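You operate a simulated robot arm through the tools that you are given. There is no shell and no other tool. Be economical: measure what you need, move in short steps, check, and stop when the job is done.

The job below is to be done with a simulated robot arm. You get a single attempt, and the scene is never put back.

Task
Cool the open printer, switch it off and put its card away.
Fine: dial to COOL, green key once, switch off only when it shows READY; then the card into the small white holder.

Only the result counts: the job must be done as asked and must still hold three seconds after the hand-in. Knocking over, shifting, dropping, spilling or breaking anything else fails it.

Robot
A 6-joint arm with a two-finger parallel gripper, fixed in place. Base frame: the origin is at the foot of the arm, x ahead of it, y to its left, z up. Readings come in mm, degrees, newtons and seconds.
With the tool pointing down near the work surface it reaches from about 160 to 580 mm from the base axis. Its first joint turns from -66.0 to 66.0 degrees. Payload 2.1 kg.
The TCP is the grasp point between the finger pads, 30 mm short of the fingertips. In the tool frame z runs along the fingers and y along their closing line. Largest opening 94 mm; finger width 28, thickness 10; the body of the gripper, 50 by 96 mm, starts 55 mm behind the TCP.
Orientation is told as [roll, pitch, yaw] about the base's x, y, z axes, in that order, counted from this pose: with the fingers straight down and closing along the base's y, the tool's x points along the base's -x, its y along +y and its z along -z.

Tools
- The arm moves only by the tool servo_tool. Its argument "targets" is a list of rows, each a list of 3 entries, a list of its own where there are three numbers: the gripper command, from -1 (fully open) to 1 (shut), values between in proportion, then the shift along the base's x, y, z in mm, then the turn, a rotation vector about the base's x, y, z in degrees. In form: [[grip, [dx, dy, dz], [ax, ay, az]], ...]. A call has 1 to 10 rows; each row is the pose to reach, as a shift and turn from the pose commanded when the call began. Each row takes 0.2 s and may step no farther than 50 mm and 8.6 degrees from the row before; otherwise, or with a gripper value out of range, the whole call is refused. A pose out of reach is approached as far as the arm can. The call stops where the force on the tool passes 40 N (or 10 N more than at its start, if that is more) or the arm is blocked; 0.2 s more then pass. The fingers move at their own pace (about 72 mm/s each) and stop on an object; they squeeze with about 31 N. The grip force told is the motor's: it shows also when the fingers shut on nothing. Time passes only in rows, and 0.2 s behind the last, so rows that repeat a pose let the fingers close. The reply holds the time, the measured pose of the TCP, the force on the tool along the base axes, the opening and the grip force, in the units named above and with some noise, with the torque about the TCP (base axes, N m) and any sound that the robot's microphone picked up.
- Cameras (640 x 400 px; columns grow to the right, rows downward): "scene" is fixed at [60.7, -376.8, 482.4]; the picture's right is [0.73, -0.68, 0.00], its down [-0.39, -0.42, -0.82] and it looks along [0.56, 0.60, -0.57] (base axes); focal length 246 px, centre (320, 200). "wrist" rides on the gripper at [76, 14, -102] in the tool frame; the picture's right is [-0.18, 0.98, 0.00], its down [-0.75, -0.14, -0.64] and it looks along [-0.63, -0.12, 0.77] (tool axes); focal length 243 px, centre (320, 200).
- get_image(camera): a new picture of that camera. It takes no simulated time.
- probe_pixels(camera, pixels): for up to 12 pixels [column, row] of the newest picture of that camera ("zoom" is the newest enlarged one), the place [x, y, z] in the base frame of the surface seen there, good to about 2 mm. It takes no simulated time.
- enlarge(camera, box): a new picture of the part [left, top, right, bottom] of that camera's present view, enlarged. It takes no simulated time.
- job_done(): hands the job in; it is judged then, once.

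Work in short steps. Measure before you move; look again where a grasp or a placing could have gone wrong, and mend it. You have 80 turns and 54 pictures in all, those below and enlarged ones among them. Open the gripper and draw the arm clear of the work before you hand the job in, unless the task says otherwise; then end with one line.

The tools are called after "Emit:" by a JSON object that holds its "method" and its "body". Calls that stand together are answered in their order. servo_tool: Moves the arm, as the interface text tells. Its arguments: {"type":"object","properties":{"targets":{"type":"array","items":{"type":"array"}}},"required":["targets"]} The other tools are called the same way: get_image (camera) takes a picture; probe_pixels (camera, pixels) gives the place of the surface under pixels of a picture; enlarge (camera, box) takes an enlarged picture of a part of a camera's view; job_done () hands the job in.

At the start:

```text
time: 0.0
position: [299.9, -158.6, 351.4]
orientation: [0.1, 0.0, 0.1]
contact_force: [-0.4, 0.3, -0.1]
wrist_torque: [0.0, 0.0, -0.01]
gripper_width: 94.3
gripper_force: 0.0
```

scene: 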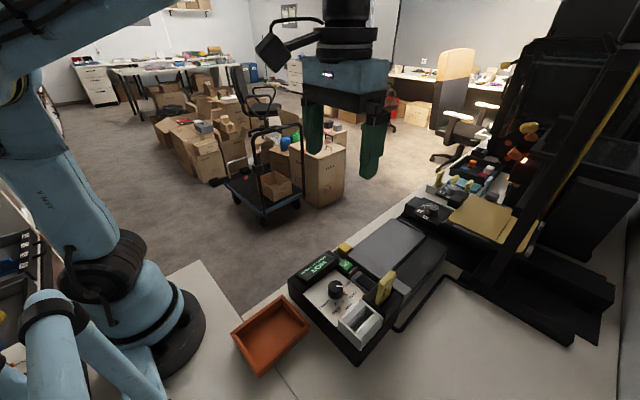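
wrist: 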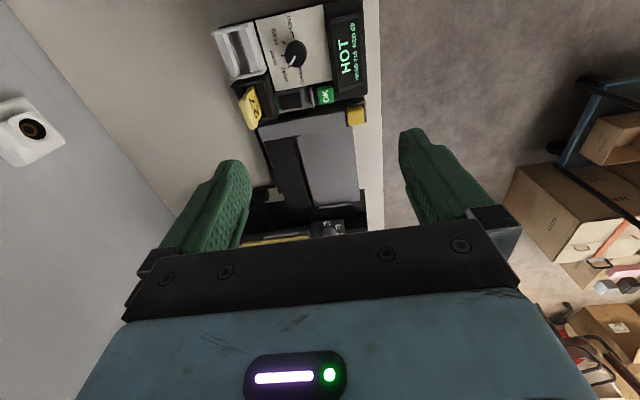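

The printer's panel is at about (340,290) in the scene picture, with HOT on the display. I enlarge it in both cameras.

Emit:
{"method": "enlarge", "body": {"camera": "scene", "box": [270, 220, 470, 370]}}

Emit:
{"method": "enlarge", "body": {"camera": "wrist", "box": [200, 0, 400, 130]}}

```text
2.67 times, centred on (370, 295) of scene
```

zoom: 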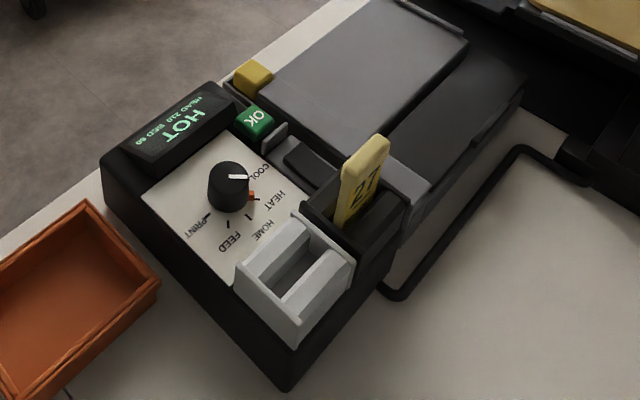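

```text
3.08 times, centred on (300, 65) of wrist
```

zoom: 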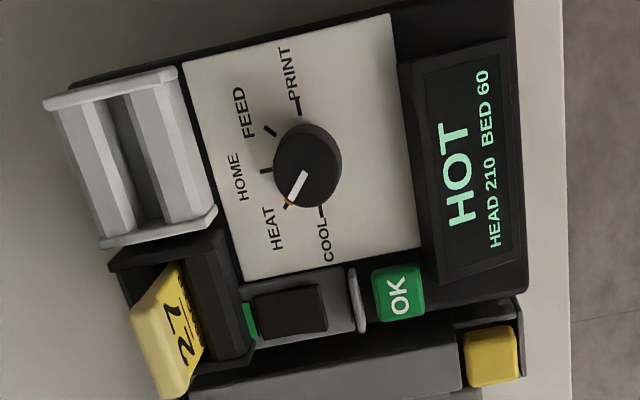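

The dial points at HEAT. There may be other controls near (430,208) in the scene, so I look there before choosing, and probe the panel.

Emit:
{"method": "probe_pixels", "body": {"camera": "zoom", "pixels": [[304, 183], [290, 202], [306, 150], [322, 212], [300, 105], [400, 293], [292, 310], [170, 320], [100, 150], [195, 145], [360, 200], [490, 355]]}}

Emit:
{"method": "enlarge", "body": {"camera": "scene", "box": [380, 80, 640, 250]}}

```text
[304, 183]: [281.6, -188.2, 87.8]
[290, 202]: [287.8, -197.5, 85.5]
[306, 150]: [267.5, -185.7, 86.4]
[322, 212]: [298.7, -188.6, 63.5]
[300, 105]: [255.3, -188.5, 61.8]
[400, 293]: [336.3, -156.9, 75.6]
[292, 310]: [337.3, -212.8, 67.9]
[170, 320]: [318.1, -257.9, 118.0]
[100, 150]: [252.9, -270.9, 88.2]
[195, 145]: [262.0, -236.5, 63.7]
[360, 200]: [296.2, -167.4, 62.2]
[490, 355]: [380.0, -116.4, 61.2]
```

```text
2.35 times, centred on (510, 165) of scene
```

zoom: 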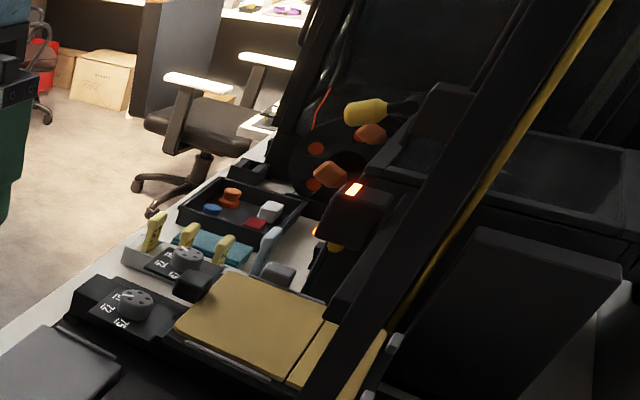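

This is the right printer, with card 27 in its slot. I move back and down for a closer wrist view of the panel.

Emit:
{"method": "servo_tool", "body": {"targets": [[-1, [-30, 0, -20], [0, 0, 0]], [-1, [-60, -10, -50], [0, 0, 0]], [-1, [-90, -20, -80], [0, 0, 0]], [-1, [-110, -25, -100], [0, 0, 0]]]}}

Emit:
{"method": "get_image", "body": {"camera": "wrist"}}

```text
time: 1.0
position: [189.4, -182.7, 251.5]
orientation: [0.0, 0.0, 0.1]
contact_force: [-0.7, 0.1, 0.0]
wrist_torque: [0.02, -0.02, -0.04]
gripper_width: 94.0
gripper_force: 0.0
```

```text
48 pictures are left
```

wrist: 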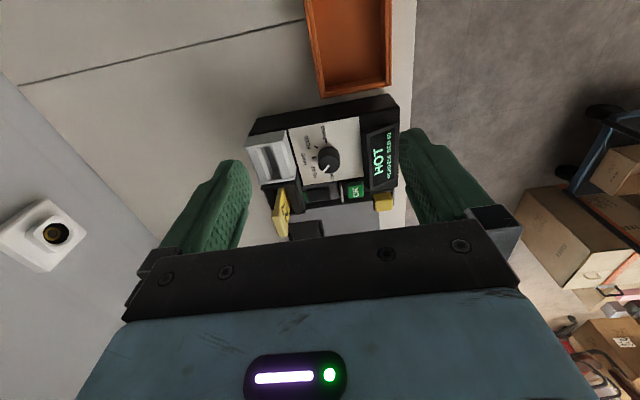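

The panel sits at about (325,160) in the wrist view; I enlarge it.

Emit:
{"method": "enlarge", "body": {"camera": "wrist", "box": [236, 90, 412, 240]}}

```text
2.67 times, centred on (324, 165) of wrist
```

zoom: 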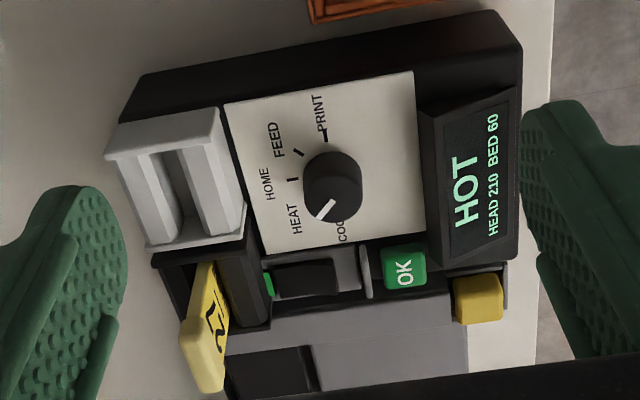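

Now I measure knob, holder, card, key and switch in this enlarged view.

Emit:
{"method": "probe_pixels", "body": {"camera": "zoom", "pixels": [[332, 155], [358, 185], [308, 190], [330, 218], [332, 187], [320, 217], [293, 180], [298, 152], [326, 134], [400, 265], [308, 277], [402, 110]]}}

Emit:
{"method": "probe_pixels", "body": {"camera": "zoom", "pixels": [[110, 155], [220, 112], [150, 248], [242, 206], [175, 190], [145, 195], [205, 180], [205, 385], [215, 300], [190, 340], [230, 345], [215, 265]]}}

Emit:
{"method": "enlarge", "body": {"camera": "scene", "box": [320, 250, 420, 360]}}

```text
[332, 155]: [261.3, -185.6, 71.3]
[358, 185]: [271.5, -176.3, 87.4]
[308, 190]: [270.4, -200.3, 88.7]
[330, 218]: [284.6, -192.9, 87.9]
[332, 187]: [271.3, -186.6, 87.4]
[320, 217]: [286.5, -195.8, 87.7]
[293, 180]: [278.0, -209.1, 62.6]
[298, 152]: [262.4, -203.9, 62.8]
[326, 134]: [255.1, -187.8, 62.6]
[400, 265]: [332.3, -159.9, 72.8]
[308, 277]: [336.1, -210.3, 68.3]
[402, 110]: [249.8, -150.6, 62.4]
```

```text
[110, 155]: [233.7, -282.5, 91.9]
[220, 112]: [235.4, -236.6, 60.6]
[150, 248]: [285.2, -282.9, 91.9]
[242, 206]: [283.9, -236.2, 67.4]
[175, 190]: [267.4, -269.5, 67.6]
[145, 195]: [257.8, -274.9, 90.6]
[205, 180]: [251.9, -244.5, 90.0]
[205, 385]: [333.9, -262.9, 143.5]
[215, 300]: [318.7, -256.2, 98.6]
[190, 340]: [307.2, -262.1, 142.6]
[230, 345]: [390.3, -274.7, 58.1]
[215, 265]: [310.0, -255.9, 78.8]
```

```text
3.64 times, centred on (370, 305) of scene
```

zoom: 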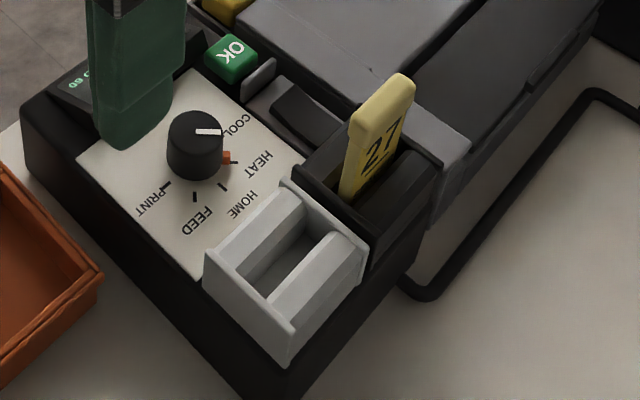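

Ticks fit a circle near (276,-187), spaced 45°, with the COOL tick toward +x. I refine the knob centre and the height of the display housing from this scene zoom.

Emit:
{"method": "probe_pixels", "body": {"camera": "zoom", "pixels": [[173, 127], [217, 127], [195, 114], [192, 143], [195, 128], [212, 132], [233, 161], [205, 180], [242, 148], [165, 185], [230, 50], [265, 72]]}}

Emit:
{"method": "probe_pixels", "body": {"camera": "scene", "pixels": [[323, 252], [335, 262], [310, 280], [300, 290]]}}

```text
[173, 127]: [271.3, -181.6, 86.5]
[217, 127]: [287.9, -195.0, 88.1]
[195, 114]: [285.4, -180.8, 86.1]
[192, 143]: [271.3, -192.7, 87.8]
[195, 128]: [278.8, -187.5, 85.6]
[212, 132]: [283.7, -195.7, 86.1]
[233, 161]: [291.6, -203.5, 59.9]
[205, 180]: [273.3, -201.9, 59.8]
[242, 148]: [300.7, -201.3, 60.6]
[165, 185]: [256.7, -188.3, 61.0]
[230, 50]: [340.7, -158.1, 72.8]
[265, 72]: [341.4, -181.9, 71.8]
```

```text
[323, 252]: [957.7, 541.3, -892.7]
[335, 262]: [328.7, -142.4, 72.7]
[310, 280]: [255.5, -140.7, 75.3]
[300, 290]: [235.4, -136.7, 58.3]
```

Knob centre is (277,-187.5), top 87, panel 61. I move over it with a 46 mm opening and lower to TCP z 120.

Emit:
{"method": "servo_tool", "body": {"targets": [[0.02, [40, -2, 0], [0, 0, 0]], [0.02, [87.6, -4.8, 0], [0, 0, 0]], [0.02, [87.6, -4.8, -45], [0, 0, 0]], [0.02, [87.6, -4.8, -90], [0, 0, 0]], [0.02, [87.6, -4.8, -128], [0, 0, 0]], [0.02, [87.6, -4.8, -128], [0, 0, 0]]]}}

Emit:
{"method": "enlarge", "body": {"camera": "scene", "box": [270, 220, 450, 360]}}

```text
time: 2.4
position: [278.1, -191.2, 123.5]
orientation: [0.0, 0.0, 0.1]
contact_force: [-0.3, 0.2, -0.3]
wrist_torque: [0.02, 0.0, 0.01]
gripper_width: 46.3
gripper_force: 0.0
```

```text
2.86 times, centred on (360, 290) of scene
```

zoom: 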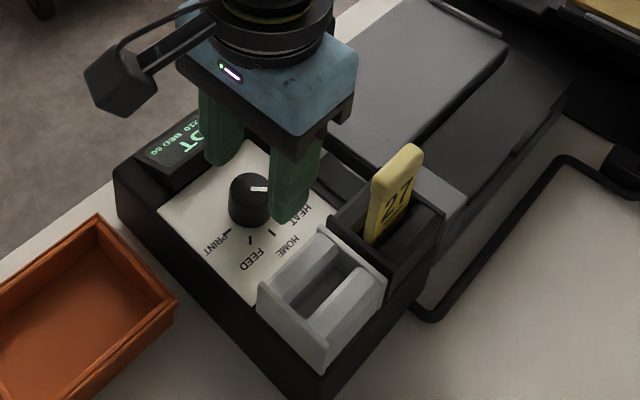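

The TCP reads (278,-191); I correct y slightly and lower to z 98, then close on the knob.

Emit:
{"method": "servo_tool", "body": {"targets": [[0.02, [-0.5, 2.5, -12], [0, 0, 0]], [0.02, [-0.5, 2.5, -25], [0, 0, 0]], [0.2, [-0.5, 2.5, -25], [0, 0, 0]], [0.4, [-0.5, 2.5, -25], [0, 0, 0]]]}}

```text
time: 3.4
position: [277.5, -187.1, 99.7]
orientation: [-0.1, -0.1, -0.2]
contact_force: [0.4, -4.0, -2.3]
wrist_torque: [-0.01, -0.01, 0.0]
gripper_width: 30.8
gripper_force: 2.5
```

One finger is already touching at about 31 mm. I close fully.

Emit:
{"method": "servo_tool", "body": {"targets": [[1, [0, -0.5, 0], [0, 0, 0]], [1, [0, -0.5, 0], [0, 0, 0]]]}}

```text
time: 4.0
position: [277.7, -189.2, 98.4]
orientation: [-0.3, -0.1, -0.2]
contact_force: [5.1, -15.3, -14.0]
wrist_torque: [-0.19, 0.36, 0.05]
gripper_width: 28.9
gripper_force: 45.4
```

It grips at 28.9 mm with a side load of -15 N; I shift to relieve it.

Emit:
{"method": "servo_tool", "body": {"targets": [[1, [0.3, -1, -0.8], [0, 0, 0]], [1, [0.3, -1, -0.8], [0, 0, 0]]]}}

```text
time: 4.6
position: [276.6, -188.6, 99.0]
orientation: [0.0, 0.0, 0.0]
contact_force: [-2.8, -6.8, 23.9]
wrist_torque: [-0.32, -0.93, -0.01]
gripper_width: 28.8
gripper_force: 45.1
```

Very stiff vertically, so I back off 0.5 mm and begin turning +8° per row about z, watching the load.

Emit:
{"method": "servo_tool", "body": {"targets": [[1, [0, -0.4, 0.5], [0, 0, 0]], [1, [0, -0.4, 0.5], [0, 0, 8]], [1, [0, -0.4, 0.5], [0, 0, 16]]]}}

```text
time: 5.4
position: [277.0, -187.4, 99.7]
orientation: [0.1, -0.1, 16.1]
contact_force: [-8.0, -3.3, 29.1]
wrist_torque: [0.01, -0.39, -0.03]
gripper_width: 28.7
gripper_force: 45.3
```

Turning goes well; the vertical load is still 29 N, so I raise a little and continue.

Emit:
{"method": "servo_tool", "body": {"targets": [[1, [0, 0, 0.6], [0, 0, 0]], [1, [0, 0, 0.6], [0, 0, 8]], [1, [0, 0, 0.6], [0, 0, 16]]]}}

Emit:
{"method": "enlarge", "body": {"camera": "scene", "box": [270, 220, 450, 360]}}

```text
time: 6.2
position: [278.2, -188.1, 99.4]
orientation: [0.1, 0.0, 32.0]
contact_force: [-7.0, 7.0, -20.5]
wrist_torque: [-0.56, 0.98, 0.02]
gripper_width: 28.8
gripper_force: 44.6
```

```text
2.86 times, centred on (360, 290) of scene
```

zoom: 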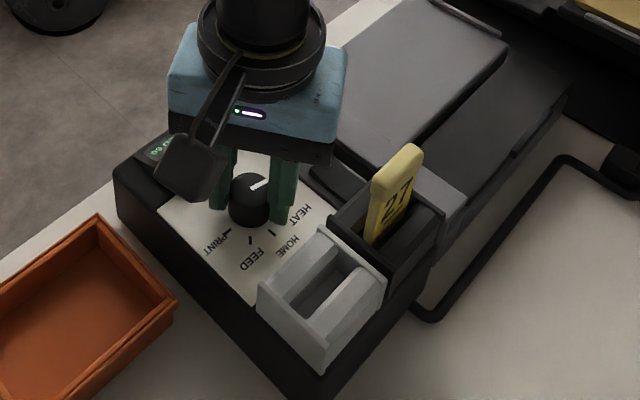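

The pointer turns with the knob (now about -12° from COOL). I finish with 12° more, then release and look.

Emit:
{"method": "servo_tool", "body": {"targets": [[1, [0, 0, -0.3], [0, 0, 6]], [1, [0, 0, -0.3], [0, 0, 12.5]], [1, [0, 0, -0.3], [0, 0, 12.5]]]}}

Emit:
{"method": "enlarge", "body": {"camera": "scene", "box": [300, 250, 400, 320]}}

```text
time: 7.0
position: [276.1, -187.6, 100.4]
orientation: [0.3, -0.1, 44.6]
contact_force: [-7.5, 17.6, 4.1]
wrist_torque: [-0.66, 0.8, -0.01]
gripper_width: 28.8
gripper_force: 45.0
```

```text
5.71 times, centred on (350, 285) of scene
```

zoom: 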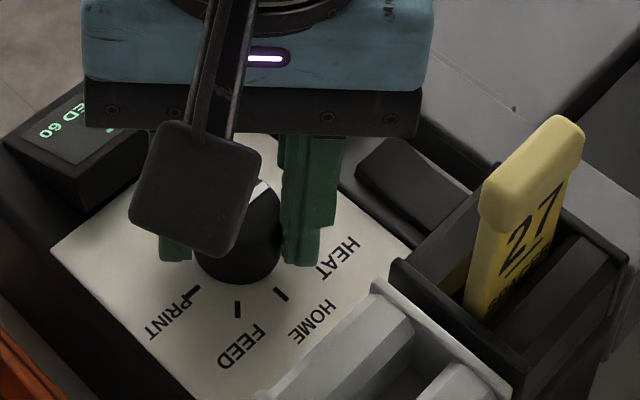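

Released next: open to 46 mm, rise straight up and turn back for a view of the dial.

Emit:
{"method": "servo_tool", "body": {"targets": [[0.02, [0, 0, 0], [0, 0, 0]], [0.02, [0, 0, 0], [0, 0, 0]], [0.02, [0, 0, 30], [0, 0, 0]], [0.02, [0, 0, 70], [0, 0, -8]], [0.02, [-20, 0, 110], [0, 0, -16]], [0.02, [-50, 0, 150], [0, 0, -24]], [0.02, [-70, 0, 150], [0, 0, -32]], [0.02, [-80, 5, 150], [0, 0, -40]], [0.02, [-85, 5, 150], [0, 0, -44.5]]]}}

Emit:
{"method": "enlarge", "body": {"camera": "wrist", "box": [236, 90, 412, 240]}}

```text
time: 9.0
position: [192.7, -183.0, 248.8]
orientation: [0.0, 0.0, -0.2]
contact_force: [0.1, -0.4, 0.0]
wrist_torque: [-0.02, 0.02, -0.03]
gripper_width: 45.9
gripper_force: 0.1
```

```text
2.67 times, centred on (324, 165) of wrist
```

zoom: 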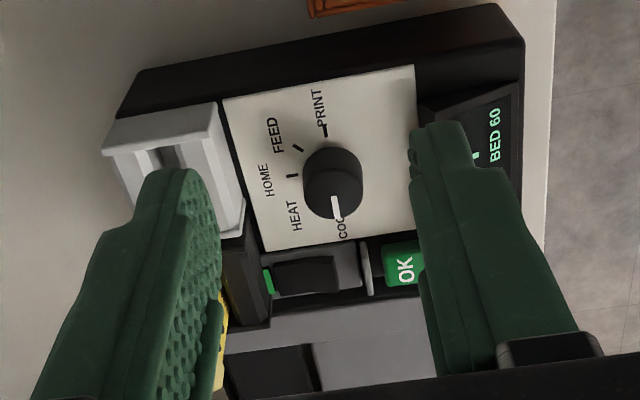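

The pointer is now at COOL (in line with the PRINT tick and centre). Now I measure around the green key; it is at about (400,265) in the zoom. I close the gripper to clear the view.

Emit:
{"method": "servo_tool", "body": {"targets": [[1, [20, 30, 20], [0, 0, 0]], [1, [30, 50, 20], [0, 0, 0]], [1, [30, 50, 20], [0, 0, 0]], [1, [30, 50, 20], [0, 0, 0]]]}}

Emit:
{"method": "enlarge", "body": {"camera": "wrist", "box": [200, 90, 360, 240]}}

Emit:
{"method": "enlarge", "body": {"camera": "scene", "box": [290, 235, 410, 310]}}

```text
time: 10.0
position: [223.5, -134.2, 268.8]
orientation: [0.0, 0.1, 0.0]
contact_force: [0.1, 0.9, -0.8]
wrist_torque: [0.02, 0.01, -0.02]
gripper_width: 0.1
gripper_force: 31.4
```

```text
2.67 times, centred on (280, 165) of wrist
```

zoom: 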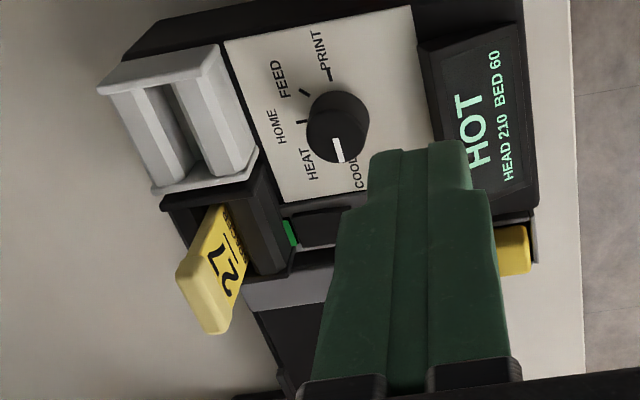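

```text
5.33 times, centred on (350, 272) of scene
```

zoom: 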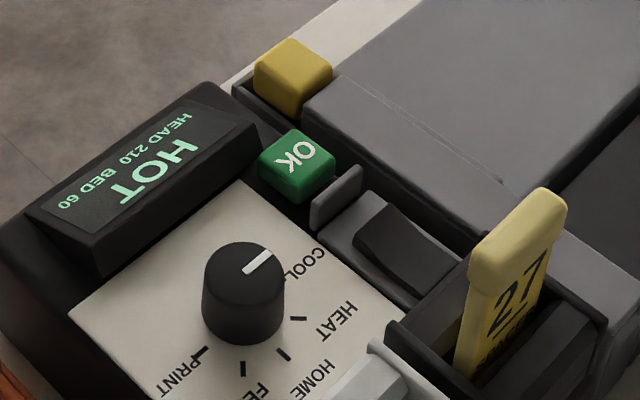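

The scene zoom shows key, guard fin, rocker and display box clearly. I probe their edges.

Emit:
{"method": "probe_pixels", "body": {"camera": "zoom", "pixels": [[265, 158], [295, 135], [330, 150], [300, 172], [297, 152], [350, 172], [318, 205], [256, 130], [318, 97], [340, 120], [285, 50], [210, 90]]}}

Emit:
{"method": "probe_pixels", "body": {"camera": "zoom", "pixels": [[395, 215], [450, 250], [365, 250], [415, 285], [405, 250], [380, 230], [430, 265], [440, 220], [335, 235], [430, 200], [105, 245], [245, 260]]}}

```text
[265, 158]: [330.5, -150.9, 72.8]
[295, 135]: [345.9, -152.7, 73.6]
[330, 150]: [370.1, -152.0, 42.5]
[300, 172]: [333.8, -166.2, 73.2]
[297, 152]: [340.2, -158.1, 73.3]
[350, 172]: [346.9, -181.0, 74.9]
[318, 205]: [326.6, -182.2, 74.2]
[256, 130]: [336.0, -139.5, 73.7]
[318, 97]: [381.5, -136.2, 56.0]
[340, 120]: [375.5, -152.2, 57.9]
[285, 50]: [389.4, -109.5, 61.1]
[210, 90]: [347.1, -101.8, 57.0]
```

```text
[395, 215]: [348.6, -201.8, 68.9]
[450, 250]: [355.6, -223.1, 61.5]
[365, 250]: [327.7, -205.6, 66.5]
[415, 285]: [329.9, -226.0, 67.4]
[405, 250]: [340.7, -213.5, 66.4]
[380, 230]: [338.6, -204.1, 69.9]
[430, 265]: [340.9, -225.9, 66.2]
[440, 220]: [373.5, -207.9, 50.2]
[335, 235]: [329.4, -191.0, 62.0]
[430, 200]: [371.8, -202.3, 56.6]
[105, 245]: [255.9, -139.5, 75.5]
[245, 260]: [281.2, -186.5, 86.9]
```

Key: x 329–346, y -151…-168, top z 73; closed fingers (20×28) fit between fin (y -181) and box. I move above its centre (338,-159) with TCP z 112 (tips at 82).

Emit:
{"method": "servo_tool", "body": {"targets": [[1, [40, -8, 0], [0, 0, 0]], [1, [80, -17, -10], [0, 0, 0]], [1, [114.5, -25, -40], [0, 0, 0]], [1, [114.5, -25, -80], [0, 0, 0]], [1, [114.5, -25, -125], [0, 0, 0]], [1, [114.5, -25, -156], [0, 0, 0]], [1, [114.5, -25, -156], [0, 0, 0]]]}}

Emit:
{"method": "enlarge", "body": {"camera": "scene", "box": [290, 235, 410, 310]}}

```text
time: 11.6
position: [335.1, -159.3, 110.8]
orientation: [-0.1, 0.0, -0.1]
contact_force: [-0.3, 0.3, 0.3]
wrist_torque: [0.03, 0.02, 0.0]
gripper_width: 0.0
gripper_force: 30.7
```

```text
5.33 times, centred on (350, 272) of scene
```

zoom: 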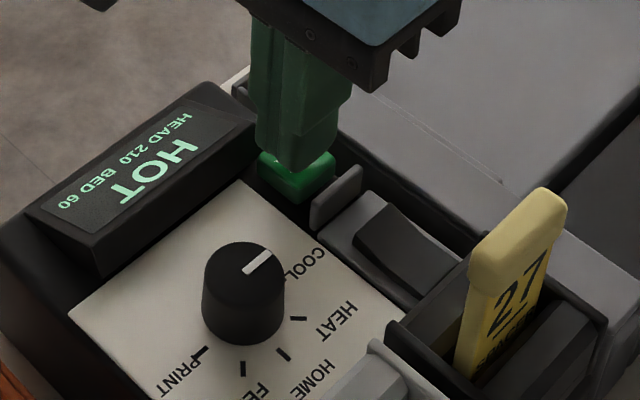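

The fingertips sit squarely above the key. I press down in 2 mm rows.

Emit:
{"method": "servo_tool", "body": {"targets": [[1, [1.5, 0, -4], [0, 0, 0]], [1, [1.5, 0, -7], [0, 0, 0]], [1, [1.5, 0, -9], [0, 0, 0]], [1, [1.5, 0, -11], [0, 0, 0]]]}}

```text
time: 12.6
position: [339.1, -158.8, 101.5]
orientation: [0.0, 0.0, 0.1]
contact_force: [-0.2, 1.4, 0.6]
wrist_torque: [0.03, -0.01, -0.03]
gripper_width: 0.1
gripper_force: 30.8
```

No contact force yet; I continue pressing in 1 mm rows.

Emit:
{"method": "servo_tool", "body": {"targets": [[1, [0, 0, -1], [0, 0, 0]], [1, [0, 0, -2], [0, 0, 0]], [1, [0, 0, -3], [0, 0, 0]]]}}

Emit:
{"method": "enlarge", "body": {"camera": "scene", "box": [290, 235, 410, 310]}}

```text
time: 13.4
position: [338.9, -158.8, 98.9]
orientation: [0.0, 0.0, 0.0]
contact_force: [-0.4, -0.6, 2.6]
wrist_torque: [-0.03, 0.01, -0.02]
gripper_width: 0.0
gripper_force: 30.9
heard: click
```

```text
5.33 times, centred on (350, 272) of scene
```

zoom: 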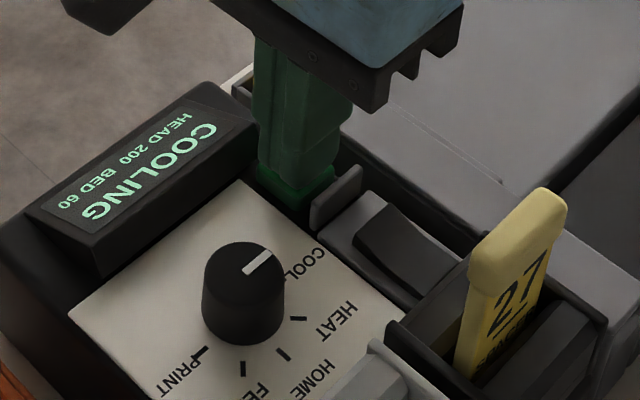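

The click was heard and the display shows COOLING. I raise straight up and back to look at the rocker.

Emit:
{"method": "servo_tool", "body": {"targets": [[1, [0, 0, 20], [0, 0, 0]], [1, [0, 0, 60], [0, 0, 0]], [1, [-30, 0, 100], [0, 0, 0]], [1, [-75, -10, 120], [0, 0, 0]], [1, [-120, -30, 120], [0, 0, 0]], [1, [-150, -70, 120], [0, 0, 0]], [1, [-150, -110, 120], [0, 0, 0]], [1, [-150, -130, 120], [0, 0, 0]]]}}

Emit:
{"method": "get_image", "body": {"camera": "wrist"}}

```text
refused: row 4 steps farther than a row can; nothing moved
```

```text
37 pictures are left
```

wrist: 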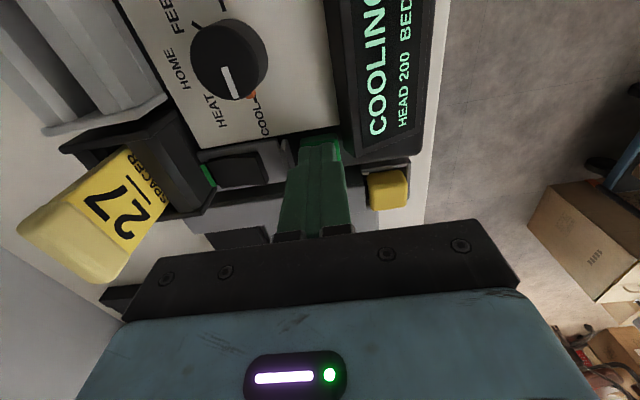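

The call was refused for one long step; I redo it with shorter ones.

Emit:
{"method": "servo_tool", "body": {"targets": [[1, [0, 0, 20], [0, 0, 0]], [1, [0, 0, 60], [0, 0, 0]], [1, [-25, 0, 95], [0, 0, 0]], [1, [-60, -10, 115], [0, 0, 0]], [1, [-100, -20, 120], [0, 0, 0]], [1, [-120, -60, 120], [0, 0, 0]], [1, [-120, -100, 120], [0, 0, 0]], [1, [-120, -130, 120], [0, 0, 0]]]}}

Emit:
{"method": "get_image", "body": {"camera": "wrist"}}

```text
time: 15.2
position: [217.7, -289.9, 221.0]
orientation: [0.0, 0.0, 0.0]
contact_force: [-0.5, 0.5, 0.1]
wrist_torque: [0.0, -0.02, 0.03]
gripper_width: 0.0
gripper_force: 31.3
```

```text
36 pictures are left
```

wrist: 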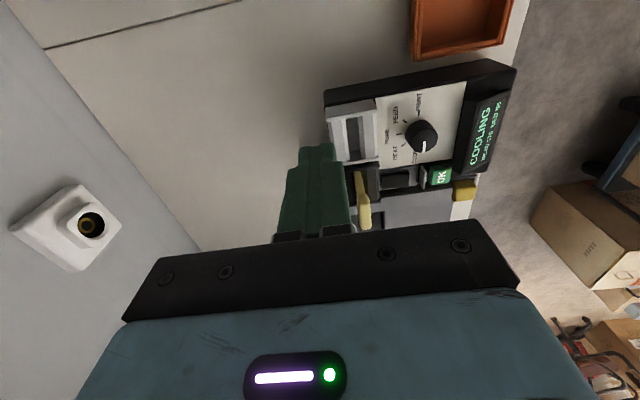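

The panel is in view at (400,160); I enlarge the rocker/card/holder part.

Emit:
{"method": "enlarge", "body": {"camera": "wrist", "box": [320, 90, 480, 230]}}

Emit:
{"method": "enlarge", "body": {"camera": "scene", "box": [330, 250, 410, 350]}}

```text
2.86 times, centred on (400, 160) of wrist
```

zoom: 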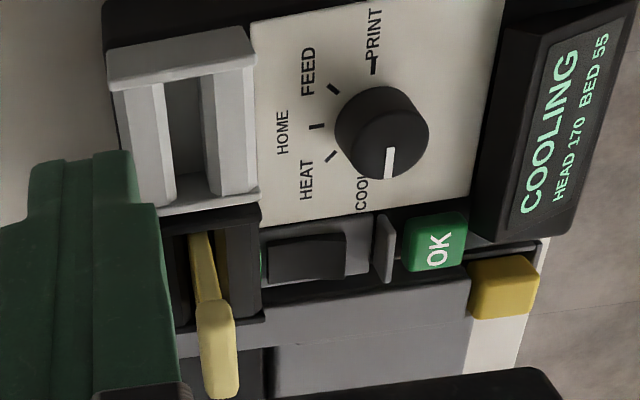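

```text
4.00 times, centred on (370, 300) of scene
```

zoom: 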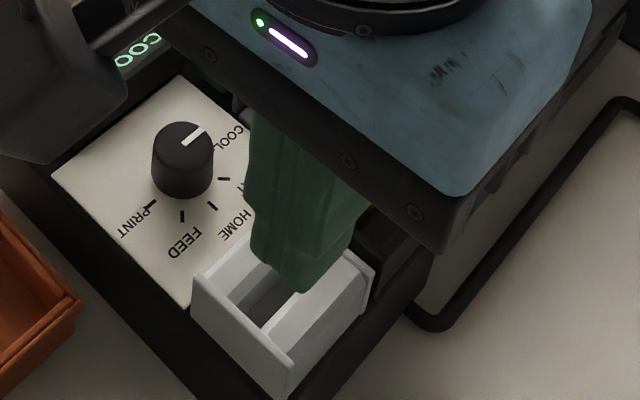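

Cooling runs (HEAD 170). I probe the rocker's surface along its length to see which end is raised.

Emit:
{"method": "enlarge", "body": {"camera": "wrist", "box": [370, 150, 450, 200]}}

Emit:
{"method": "servo_tool", "body": {"targets": [[1, [-10, 0, 0], [0, 0, 0]], [1, [-10, 0, 30], [0, 0, 0]], [1, [-10, 0, 60], [0, 0, 0]], [1, [-10, 0, 60], [0, 0, 0]], [1, [-10, 0, 60], [0, 0, 0]], [1, [-10, 0, 60], [0, 0, 0]], [1, [-10, 0, 60], [0, 0, 0]], [1, [-10, 0, 60], [0, 0, 0]]]}}

Emit:
{"method": "enlarge", "body": {"camera": "scene", "box": [335, 255, 415, 315]}}

```text
8.00 times, centred on (410, 175) of wrist
```

zoom: 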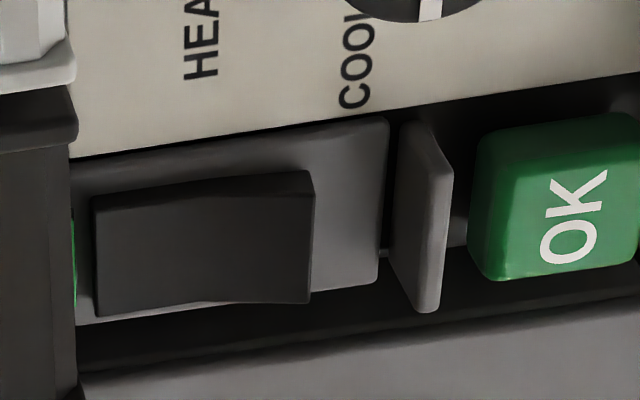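

```text
time: 17.0
position: [206.6, -287.0, 277.5]
orientation: [0.0, 0.0, 0.0]
contact_force: [-0.8, -0.3, 0.6]
wrist_torque: [0.0, 0.0, -0.02]
gripper_width: 0.0
gripper_force: 30.5
```

```text
6.67 times, centred on (375, 285) of scene
```

zoom: 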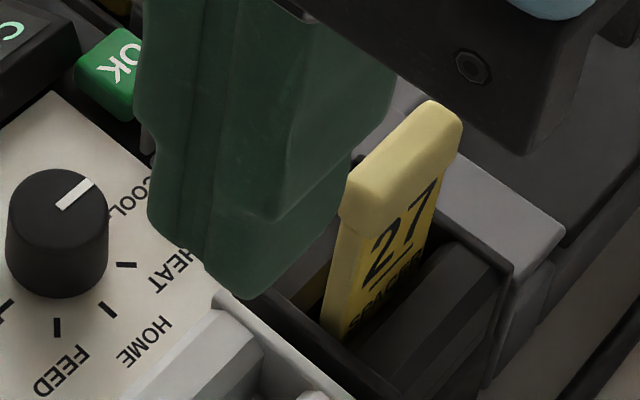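

The +y end of the rocker seems raised (its end face shows at right). I take a fresh wrist zoom to probe it and read the display.

Emit:
{"method": "enlarge", "body": {"camera": "wrist", "box": [330, 70, 490, 190]}}

```text
3.33 times, centred on (410, 130) of wrist
```

zoom: 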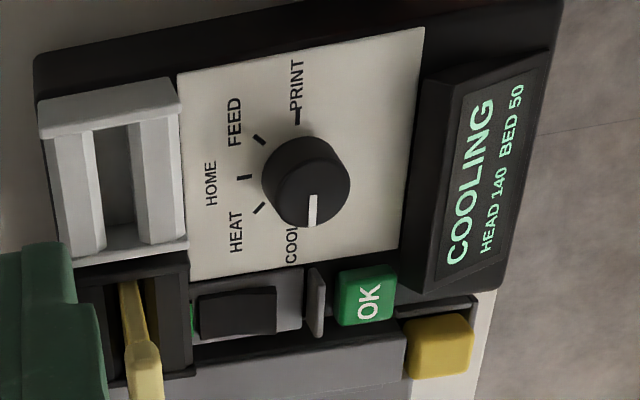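

Emit:
{"method": "probe_pixels", "body": {"camera": "zoom", "pixels": [[203, 315], [220, 313], [240, 312], [258, 310], [270, 308], [285, 305], [316, 300], [235, 298], [240, 330], [192, 320], [180, 310], [130, 285]]}}

Emit:
{"method": "probe_pixels", "body": {"camera": "zoom", "pixels": [[70, 190], [85, 190], [115, 190], [115, 150], [115, 230], [150, 190], [175, 190], [110, 105], [115, 253], [48, 125], [66, 255], [180, 245]]}}

```text
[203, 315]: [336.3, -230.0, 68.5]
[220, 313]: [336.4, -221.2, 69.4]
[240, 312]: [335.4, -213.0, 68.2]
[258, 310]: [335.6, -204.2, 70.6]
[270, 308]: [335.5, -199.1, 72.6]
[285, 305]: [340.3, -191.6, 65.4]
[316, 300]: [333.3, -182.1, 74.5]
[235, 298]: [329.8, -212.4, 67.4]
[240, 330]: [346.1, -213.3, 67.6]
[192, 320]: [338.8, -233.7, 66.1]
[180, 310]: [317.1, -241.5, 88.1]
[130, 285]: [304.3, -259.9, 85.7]
```

```text
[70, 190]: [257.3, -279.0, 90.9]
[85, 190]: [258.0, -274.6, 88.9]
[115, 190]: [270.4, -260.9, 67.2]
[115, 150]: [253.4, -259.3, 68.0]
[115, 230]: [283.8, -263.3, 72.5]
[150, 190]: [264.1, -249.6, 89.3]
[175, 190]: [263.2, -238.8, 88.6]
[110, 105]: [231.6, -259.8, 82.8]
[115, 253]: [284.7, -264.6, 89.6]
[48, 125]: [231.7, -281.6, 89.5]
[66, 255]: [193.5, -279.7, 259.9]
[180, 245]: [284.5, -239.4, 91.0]
```

The rocker spans y -232…-198; its +y end is up (z 72.6) so OFF means pressing that end. I hover above (338,-204), tips at z 85, and wait for READY without touching.

Emit:
{"method": "servo_tool", "body": {"targets": [[1, [40, 25, 0], [0, 0, 0]], [1, [80, 50, 0], [0, 0, 0]], [1, [115, 75, -20], [0, 0, 0]], [1, [131, 84, -60], [0, 0, 0]], [1, [131, 84, -105], [0, 0, 0]], [1, [131, 84, -145], [0, 0, 0]], [1, [131, 84, -162], [0, 0, 0]], [1, [131, 84, -162], [0, 0, 0]], [1, [131, 84, -162], [0, 0, 0]], [1, [131, 84, -162], [0, 0, 0]]]}}

Emit:
{"method": "enlarge", "body": {"camera": "scene", "box": [290, 235, 410, 310]}}

```text
time: 19.2
position: [340.6, -204.8, 117.9]
orientation: [0.0, 0.0, 0.0]
contact_force: [-0.4, -1.5, 0.5]
wrist_torque: [0.0, 0.05, -0.03]
gripper_width: 0.2
gripper_force: 31.3
```

```text
5.33 times, centred on (350, 272) of scene
```

zoom: 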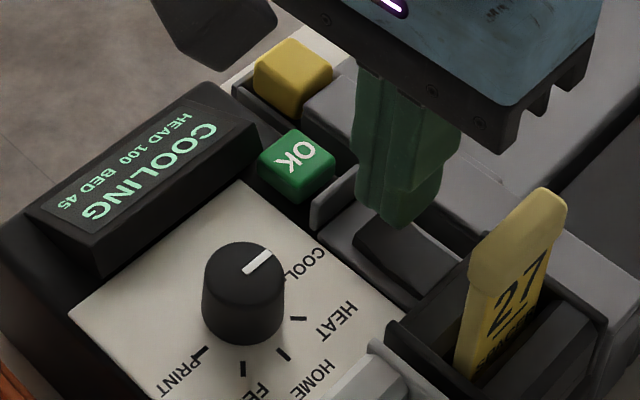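

HEAD 100 and falling; fingertips hover over the raised end. I wait 4 s.

Emit:
{"method": "servo_tool", "body": {"targets": [[1, [-1.5, 0, 0], [0, 0, 0]], [1, [-1.5, 0, 0], [0, 0, 0]], [1, [-1.5, 0, 0], [0, 0, 0]], [1, [-1.5, 0, 0], [0, 0, 0]], [1, [-1.5, 0, 0], [0, 0, 0]], [1, [-1.5, 0, 0], [0, 0, 0]], [1, [-1.5, 0, 0], [0, 0, 0]], [1, [-1.5, 0, 0], [0, 0, 0]], [1, [-1.5, 0, 0], [0, 0, 0]], [1, [-1.5, 0, 0], [0, 0, 0]]]}}

Emit:
{"method": "servo_tool", "body": {"targets": [[1, [0, 0, 0], [0, 0, 0]], [1, [0, 0, 0], [0, 0, 0]], [1, [0, 0, 0], [0, 0, 0]], [1, [0, 0, 0], [0, 0, 0]], [1, [0, 0, 0], [0, 0, 0]], [1, [0, 0, 0], [0, 0, 0]], [1, [0, 0, 0], [0, 0, 0]], [1, [0, 0, 0], [0, 0, 0]]]}}

Emit:
{"method": "enlarge", "body": {"camera": "scene", "box": [290, 235, 410, 310]}}

```text
time: 21.4
position: [337.3, -205.5, 116.8]
orientation: [0.1, 0.0, 0.0]
contact_force: [-1.4, 0.7, -0.1]
wrist_torque: [0.0, 0.02, -0.01]
gripper_width: 0.0
gripper_force: 31.2
```

```text
time: 23.2
position: [337.2, -205.7, 117.1]
orientation: [-0.1, -0.1, -0.1]
contact_force: [-0.1, 0.0, -0.4]
wrist_torque: [-0.01, -0.02, 0.03]
gripper_width: 0.2
gripper_force: 30.8
```

```text
5.33 times, centred on (350, 272) of scene
```

zoom: 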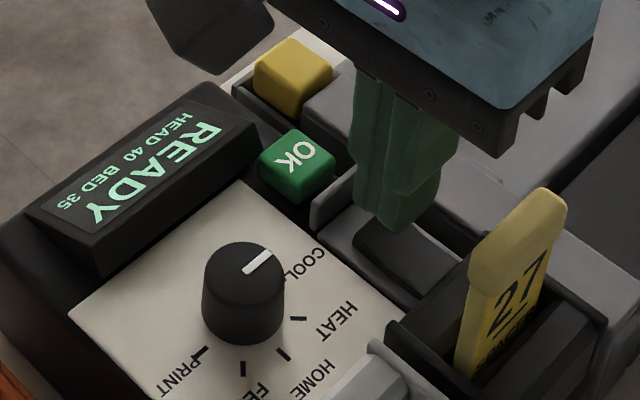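

It shows READY. I press the rocker's raised end, lowering tips from z 87 towards 68.

Emit:
{"method": "servo_tool", "body": {"targets": [[1, [0, 2.5, -7], [0, 0, 0]], [1, [0, 2.5, -12], [0, 0, 0]], [1, [0, 2.5, -14.5], [0, 0, 0]], [1, [0, 2.5, -16.5], [0, 0, 0]], [1, [0, 2.5, -18], [0, 0, 0]]]}}

Emit:
{"method": "enlarge", "body": {"camera": "scene", "box": [290, 235, 410, 310]}}

```text
time: 24.4
position: [337.7, -201.7, 99.8]
orientation: [0.1, -0.1, -0.1]
contact_force: [0.3, 7.3, 27.6]
wrist_torque: [-0.04, 0.01, -0.01]
gripper_width: 0.0
gripper_force: 30.9
heard: click
```

```text
5.33 times, centred on (350, 272) of scene
```

zoom: 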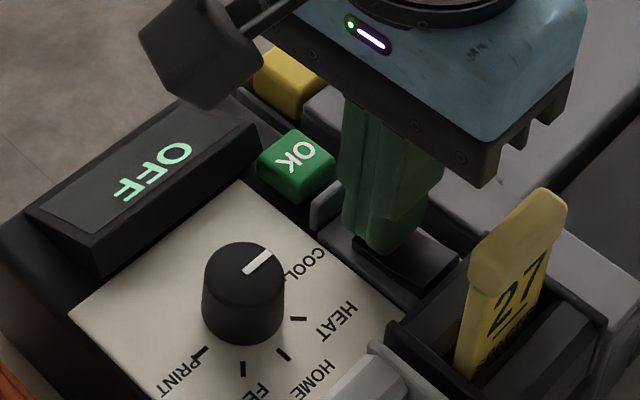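

Click, display OFF. I lift straight up and move back to view the card and holder with open fingers out of the way.

Emit:
{"method": "servo_tool", "body": {"targets": [[1, [0, 0, 30], [0, 0, 0]], [1, [0, 0, 75], [0, 0, 0]], [1, [-30, 0, 110], [0, 0, 0]], [0.2, [-65, 0, 140], [0, 0, 0]], [-0.4, [-100, 0, 160], [0, 0, 0]], [-1, [-130, -20, 160], [0, 0, 0]], [-1, [-150, -45, 160], [0, 0, 0]], [-1, [-150, -60, 150], [0, 0, 0]]]}}

Emit:
{"method": "get_image", "body": {"camera": "wrist"}}

Emit:
{"method": "enlarge", "body": {"camera": "scene", "box": [330, 255, 430, 355]}}

```text
time: 26.2
position: [189.6, -261.8, 248.8]
orientation: [-0.1, 0.0, 0.1]
contact_force: [0.5, -0.9, 0.9]
wrist_torque: [-0.01, 0.02, -0.02]
gripper_width: 94.0
gripper_force: 0.0
```

```text
27 pictures are left
```

wrist: 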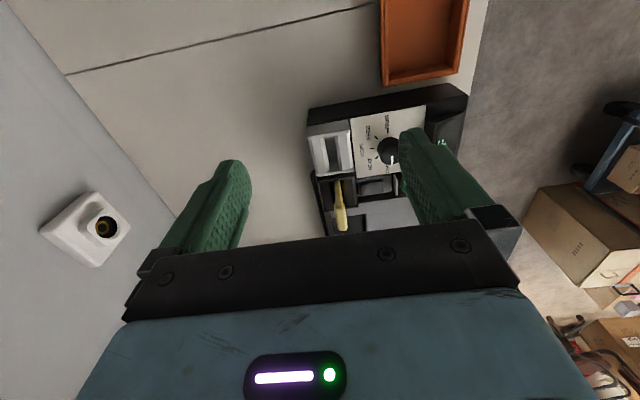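

```text
4.00 times, centred on (380, 305) of scene
```

zoom: 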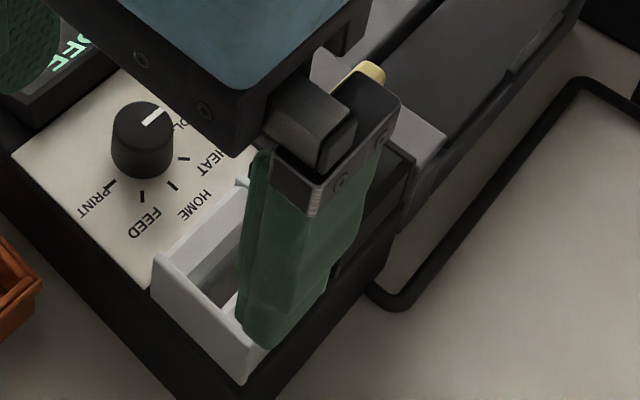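

I enlarge the card and holder area in the wrist view, around (335,175), then probe it.

Emit:
{"method": "enlarge", "body": {"camera": "wrist", "box": [300, 110, 400, 240]}}

```text
3.08 times, centred on (350, 175) of wrist
```

zoom: 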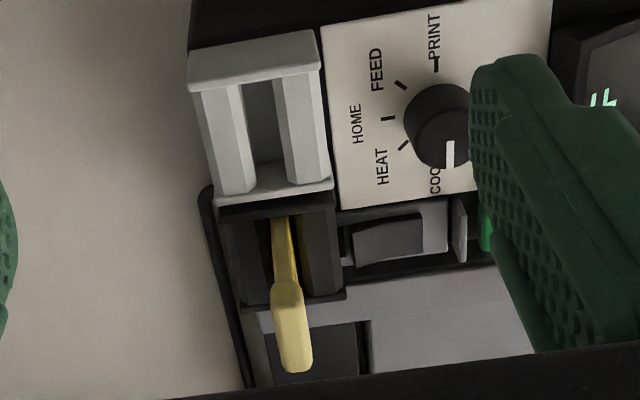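

Emit:
{"method": "probe_pixels", "body": {"camera": "zoom", "pixels": [[290, 290], [292, 328], [296, 365], [276, 325], [308, 325], [285, 250], [282, 225], [276, 222], [295, 222], [310, 250], [322, 250], [255, 250]]}}

Emit:
{"method": "probe_pixels", "body": {"camera": "zoom", "pixels": [[265, 110], [265, 150], [268, 172], [262, 88], [245, 130], [284, 130], [230, 135], [295, 125], [212, 140], [318, 125], [258, 195], [250, 62]]}}

```text
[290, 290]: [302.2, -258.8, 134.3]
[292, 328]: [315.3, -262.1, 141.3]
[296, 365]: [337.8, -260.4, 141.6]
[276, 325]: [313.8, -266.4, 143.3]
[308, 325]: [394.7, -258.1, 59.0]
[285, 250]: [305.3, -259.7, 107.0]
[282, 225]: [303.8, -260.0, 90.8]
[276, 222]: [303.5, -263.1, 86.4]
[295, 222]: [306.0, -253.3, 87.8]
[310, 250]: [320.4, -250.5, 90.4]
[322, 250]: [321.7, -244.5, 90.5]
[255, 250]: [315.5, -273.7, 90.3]
```

```text
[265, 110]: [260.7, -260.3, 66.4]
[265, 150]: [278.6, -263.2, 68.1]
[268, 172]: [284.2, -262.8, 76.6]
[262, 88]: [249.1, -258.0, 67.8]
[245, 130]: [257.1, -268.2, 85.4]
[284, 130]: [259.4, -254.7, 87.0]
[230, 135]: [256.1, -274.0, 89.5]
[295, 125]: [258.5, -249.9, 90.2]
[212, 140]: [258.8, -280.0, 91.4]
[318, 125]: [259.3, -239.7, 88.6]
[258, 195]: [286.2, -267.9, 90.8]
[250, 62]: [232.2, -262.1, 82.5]
```

Card head: x 302–339, y ≈ -266…-257, z 134–143; holder groove centre ≈ (260,-261), floor 67, rim 91. I move above the card with a 44 mm opening and go down to TCP z 137.

Emit:
{"method": "servo_tool", "body": {"targets": [[0.06, [40, 0, 0], [0, 0, 0]], [0.06, [85, 0, 0], [0, 0, 0]], [0.06, [130.5, 0.5, 0], [0, 0, 0]], [0.06, [130.5, 0.5, -35], [0, 0, 0]], [0.06, [130.5, 0.5, -70], [0, 0, 0]], [0.06, [130.5, 0.5, -90], [0, 0, 0]], [0.06, [130.5, 0.5, -90], [0, 0, 0]]]}}

Emit:
{"method": "enlarge", "body": {"camera": "scene", "box": [330, 235, 450, 345]}}

```text
time: 27.8
position: [316.2, -261.3, 158.6]
orientation: [0.0, 0.0, 0.0]
contact_force: [0.7, -0.8, 0.4]
wrist_torque: [-0.01, 0.02, 0.04]
gripper_width: 44.3
gripper_force: 0.0
```

```text
3.64 times, centred on (390, 290) of scene
```

zoom: 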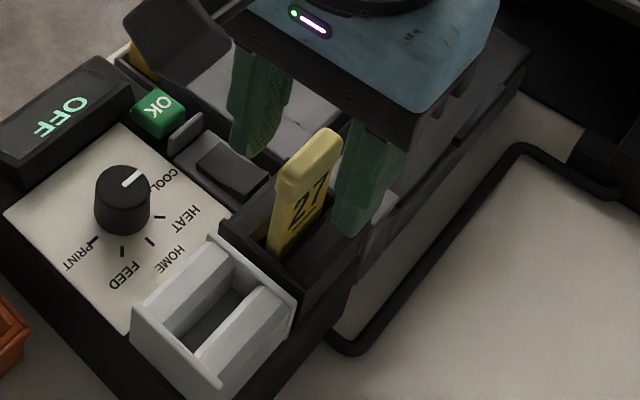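

The card is between the fingers. I go to z 137 and close.

Emit:
{"method": "servo_tool", "body": {"targets": [[0.06, [2.5, 0.3, -12], [0, 0, 0]], [0.06, [2.5, 0.3, -22], [0, 0, 0]], [0.5, [2.5, 0.3, -22], [0, 0, 0]], [0.7, [2.5, 0.3, -22], [0, 0, 0]], [0.75, [2.5, 0.3, -22], [0, 0, 0]]]}}

```text
time: 29.0
position: [320.5, -262.3, 136.8]
orientation: [-0.1, 0.0, 0.0]
contact_force: [0.1, 0.7, 0.8]
wrist_torque: [0.03, -0.02, -0.02]
gripper_width: 16.4
gripper_force: 30.9
```

Opening 16.4 with motor force; I close fully to check.

Emit:
{"method": "servo_tool", "body": {"targets": [[0.9, [0, 0, 0], [0, 0, 0]], [1, [0, 0, 0], [0, 0, 0]], [1, [0, 0, 0], [0, 0, 0]]]}}

Emit:
{"method": "enlarge", "body": {"camera": "scene", "box": [330, 235, 450, 345]}}

```text
time: 29.8
position: [321.4, -261.5, 136.9]
orientation: [0.0, 0.1, 0.0]
contact_force: [-0.9, -0.8, -0.1]
wrist_torque: [0.03, 0.01, 0.01]
gripper_width: 16.3
gripper_force: 30.9
```

```text
3.64 times, centred on (390, 290) of scene
```

zoom: 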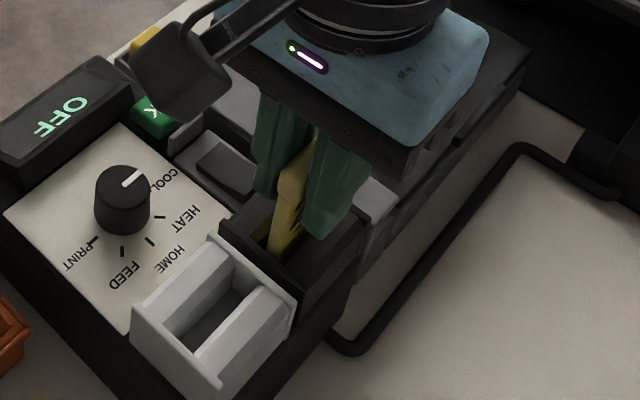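

Gripped on the head at 16.3 mm with no side load. I lift slowly straight up.

Emit:
{"method": "servo_tool", "body": {"targets": [[1, [0, 0, 4], [0, 0, 0]], [1, [0, 0, 10], [0, 0, 0]], [1, [0, 0, 25], [0, 0, 0]], [1, [0, 0, 45], [0, 0, 0]], [1, [0, 0, 65], [0, 0, 0]], [1, [0, 0, 65], [0, 0, 0]]]}}

Emit:
{"method": "enlarge", "body": {"camera": "scene", "box": [330, 205, 450, 345]}}

```text
time: 31.2
position: [322.2, -260.8, 203.3]
orientation: [0.0, 0.0, 0.1]
contact_force: [0.6, -0.2, -0.4]
wrist_torque: [-0.05, -0.02, 0.01]
gripper_width: 16.2
gripper_force: 31.0
```

```text
2.86 times, centred on (390, 275) of scene
```

zoom: 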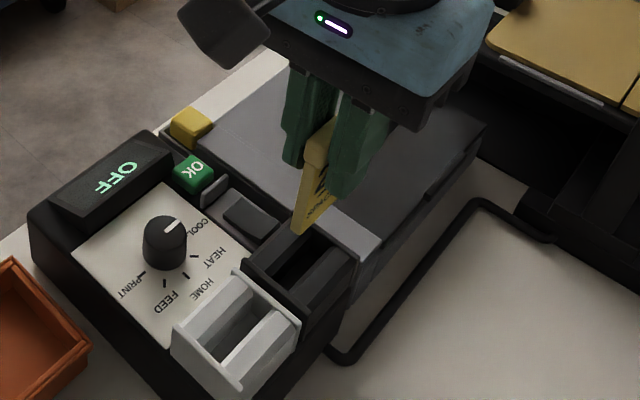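

The card is clear of its slot, hanging straight. I probe its lower end, width, and the holder from this unobstructed view.

Emit:
{"method": "probe_pixels", "body": {"camera": "zoom", "pixels": [[296, 228], [303, 231], [333, 205], [305, 185], [300, 210], [335, 198], [308, 140], [220, 345], [235, 325], [265, 305], [248, 345], [212, 315]]}}

Emit:
{"method": "enlarge", "body": {"camera": "scene", "box": [350, 240, 410, 340]}}

```text
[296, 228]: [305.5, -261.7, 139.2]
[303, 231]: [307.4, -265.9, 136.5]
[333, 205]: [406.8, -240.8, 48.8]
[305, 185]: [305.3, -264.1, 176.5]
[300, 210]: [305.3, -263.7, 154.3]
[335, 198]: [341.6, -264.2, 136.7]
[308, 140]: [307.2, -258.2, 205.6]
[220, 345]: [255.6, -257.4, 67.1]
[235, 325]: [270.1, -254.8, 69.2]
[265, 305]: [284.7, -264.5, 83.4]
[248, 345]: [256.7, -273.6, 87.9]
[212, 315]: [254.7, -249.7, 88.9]
```

```text
4.00 times, centred on (380, 290) of scene
```

zoom: 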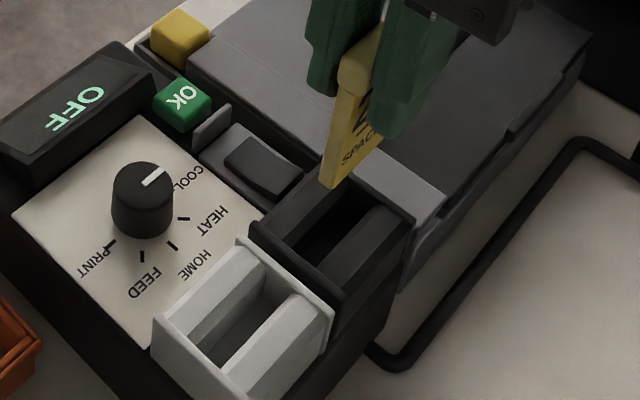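

Card: x 305–342, bottom 66 mm below the TCP; holder inner x ≈ 235–284, groove y ≈ -268…-254. I shift -64 mm in x, then lower to just above the rim and check.

Emit:
{"method": "servo_tool", "body": {"targets": [[1, [-22, 0, 0], [0, 0, 0]], [1, [-44, 0, 0], [0, 0, 0]], [1, [-64, 0, 0], [0, 0, 0]], [1, [-64, 0, -18], [0, 0, 0]], [1, [-64, 0, -34], [0, 0, 0]], [1, [-64, 0, -34], [0, 0, 0]]]}}

Emit:
{"method": "enlarge", "body": {"camera": "scene", "box": [330, 240, 430, 350]}}

Emit:
{"method": "enlarge", "body": {"camera": "wrist", "box": [220, 0, 420, 240]}}

```text
time: 32.6
position: [257.5, -261.1, 168.4]
orientation: [-0.1, 0.1, 0.1]
contact_force: [0.1, -0.1, -0.5]
wrist_torque: [0.01, 0.03, 0.02]
gripper_width: 16.0
gripper_force: 31.3
```

```text
3.64 times, centred on (380, 295) of scene
```

zoom: 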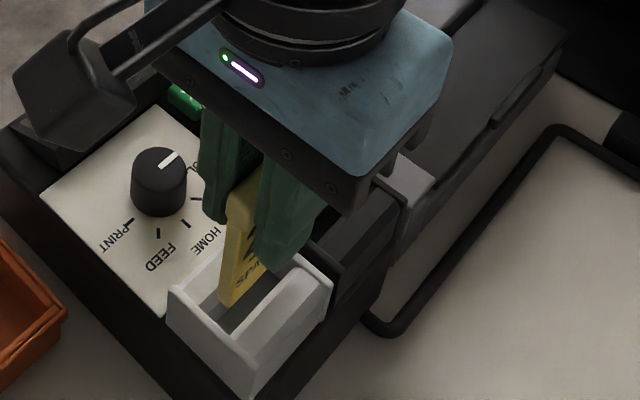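

```text
1.67 times, centred on (320, 120) of wrist
```

zoom: 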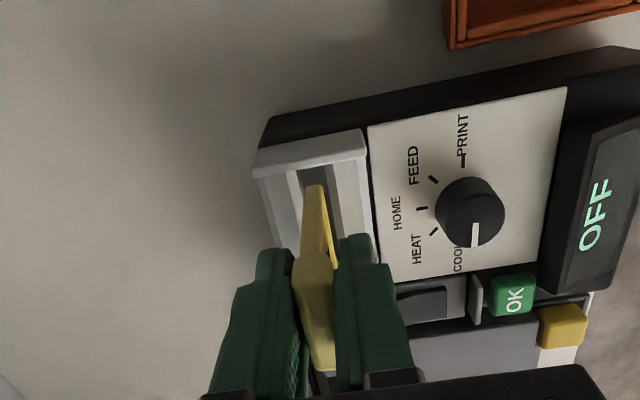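

The card's lower edge lines up with the groove in both views. I lower in small steps, watching the force.

Emit:
{"method": "servo_tool", "body": {"targets": [[1, [0, 0, -6], [0, 0, 0]], [1, [0, 0, -12], [0, 0, 0]], [1, [0, 0, -18], [0, 0, 0]], [1, [0, 0, -23], [0, 0, 0]], [1, [0, 0, -27], [0, 0, 0]]]}}

```text
time: 33.8
position: [256.4, -260.7, 139.2]
orientation: [0.0, -0.1, 0.0]
contact_force: [-0.3, 0.0, -0.3]
wrist_torque: [-0.02, 0.02, -0.03]
gripper_width: 16.1
gripper_force: 30.8
```

No contact; bottom is about z 74. I continue in 1–1.5 mm rows to the floor.

Emit:
{"method": "servo_tool", "body": {"targets": [[1, [0, 0, -1.5], [0, 0, 0]], [1, [0, 0, -3], [0, 0, 0]], [1, [0, 0, -4], [0, 0, 0]], [1, [0, 0, -4], [0, 0, 0]]]}}

Emit:
{"method": "enlarge", "body": {"camera": "scene", "box": [330, 240, 430, 350]}}

```text
time: 34.8
position: [257.9, -262.3, 137.0]
orientation: [-0.1, 0.0, 0.0]
contact_force: [1.0, 0.4, 9.6]
wrist_torque: [0.03, -0.05, 0.0]
gripper_width: 16.1
gripper_force: 31.0
```

```text
3.64 times, centred on (380, 295) of scene
```

zoom: 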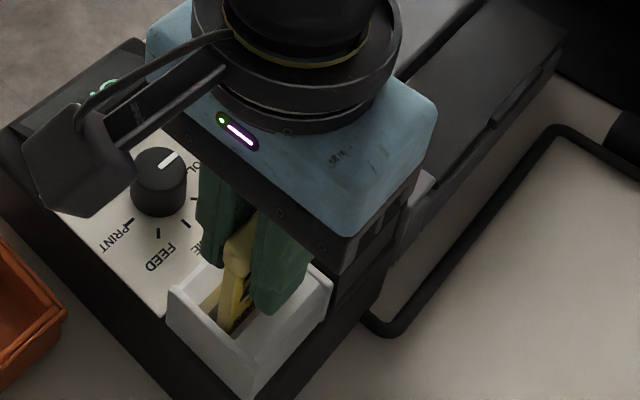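

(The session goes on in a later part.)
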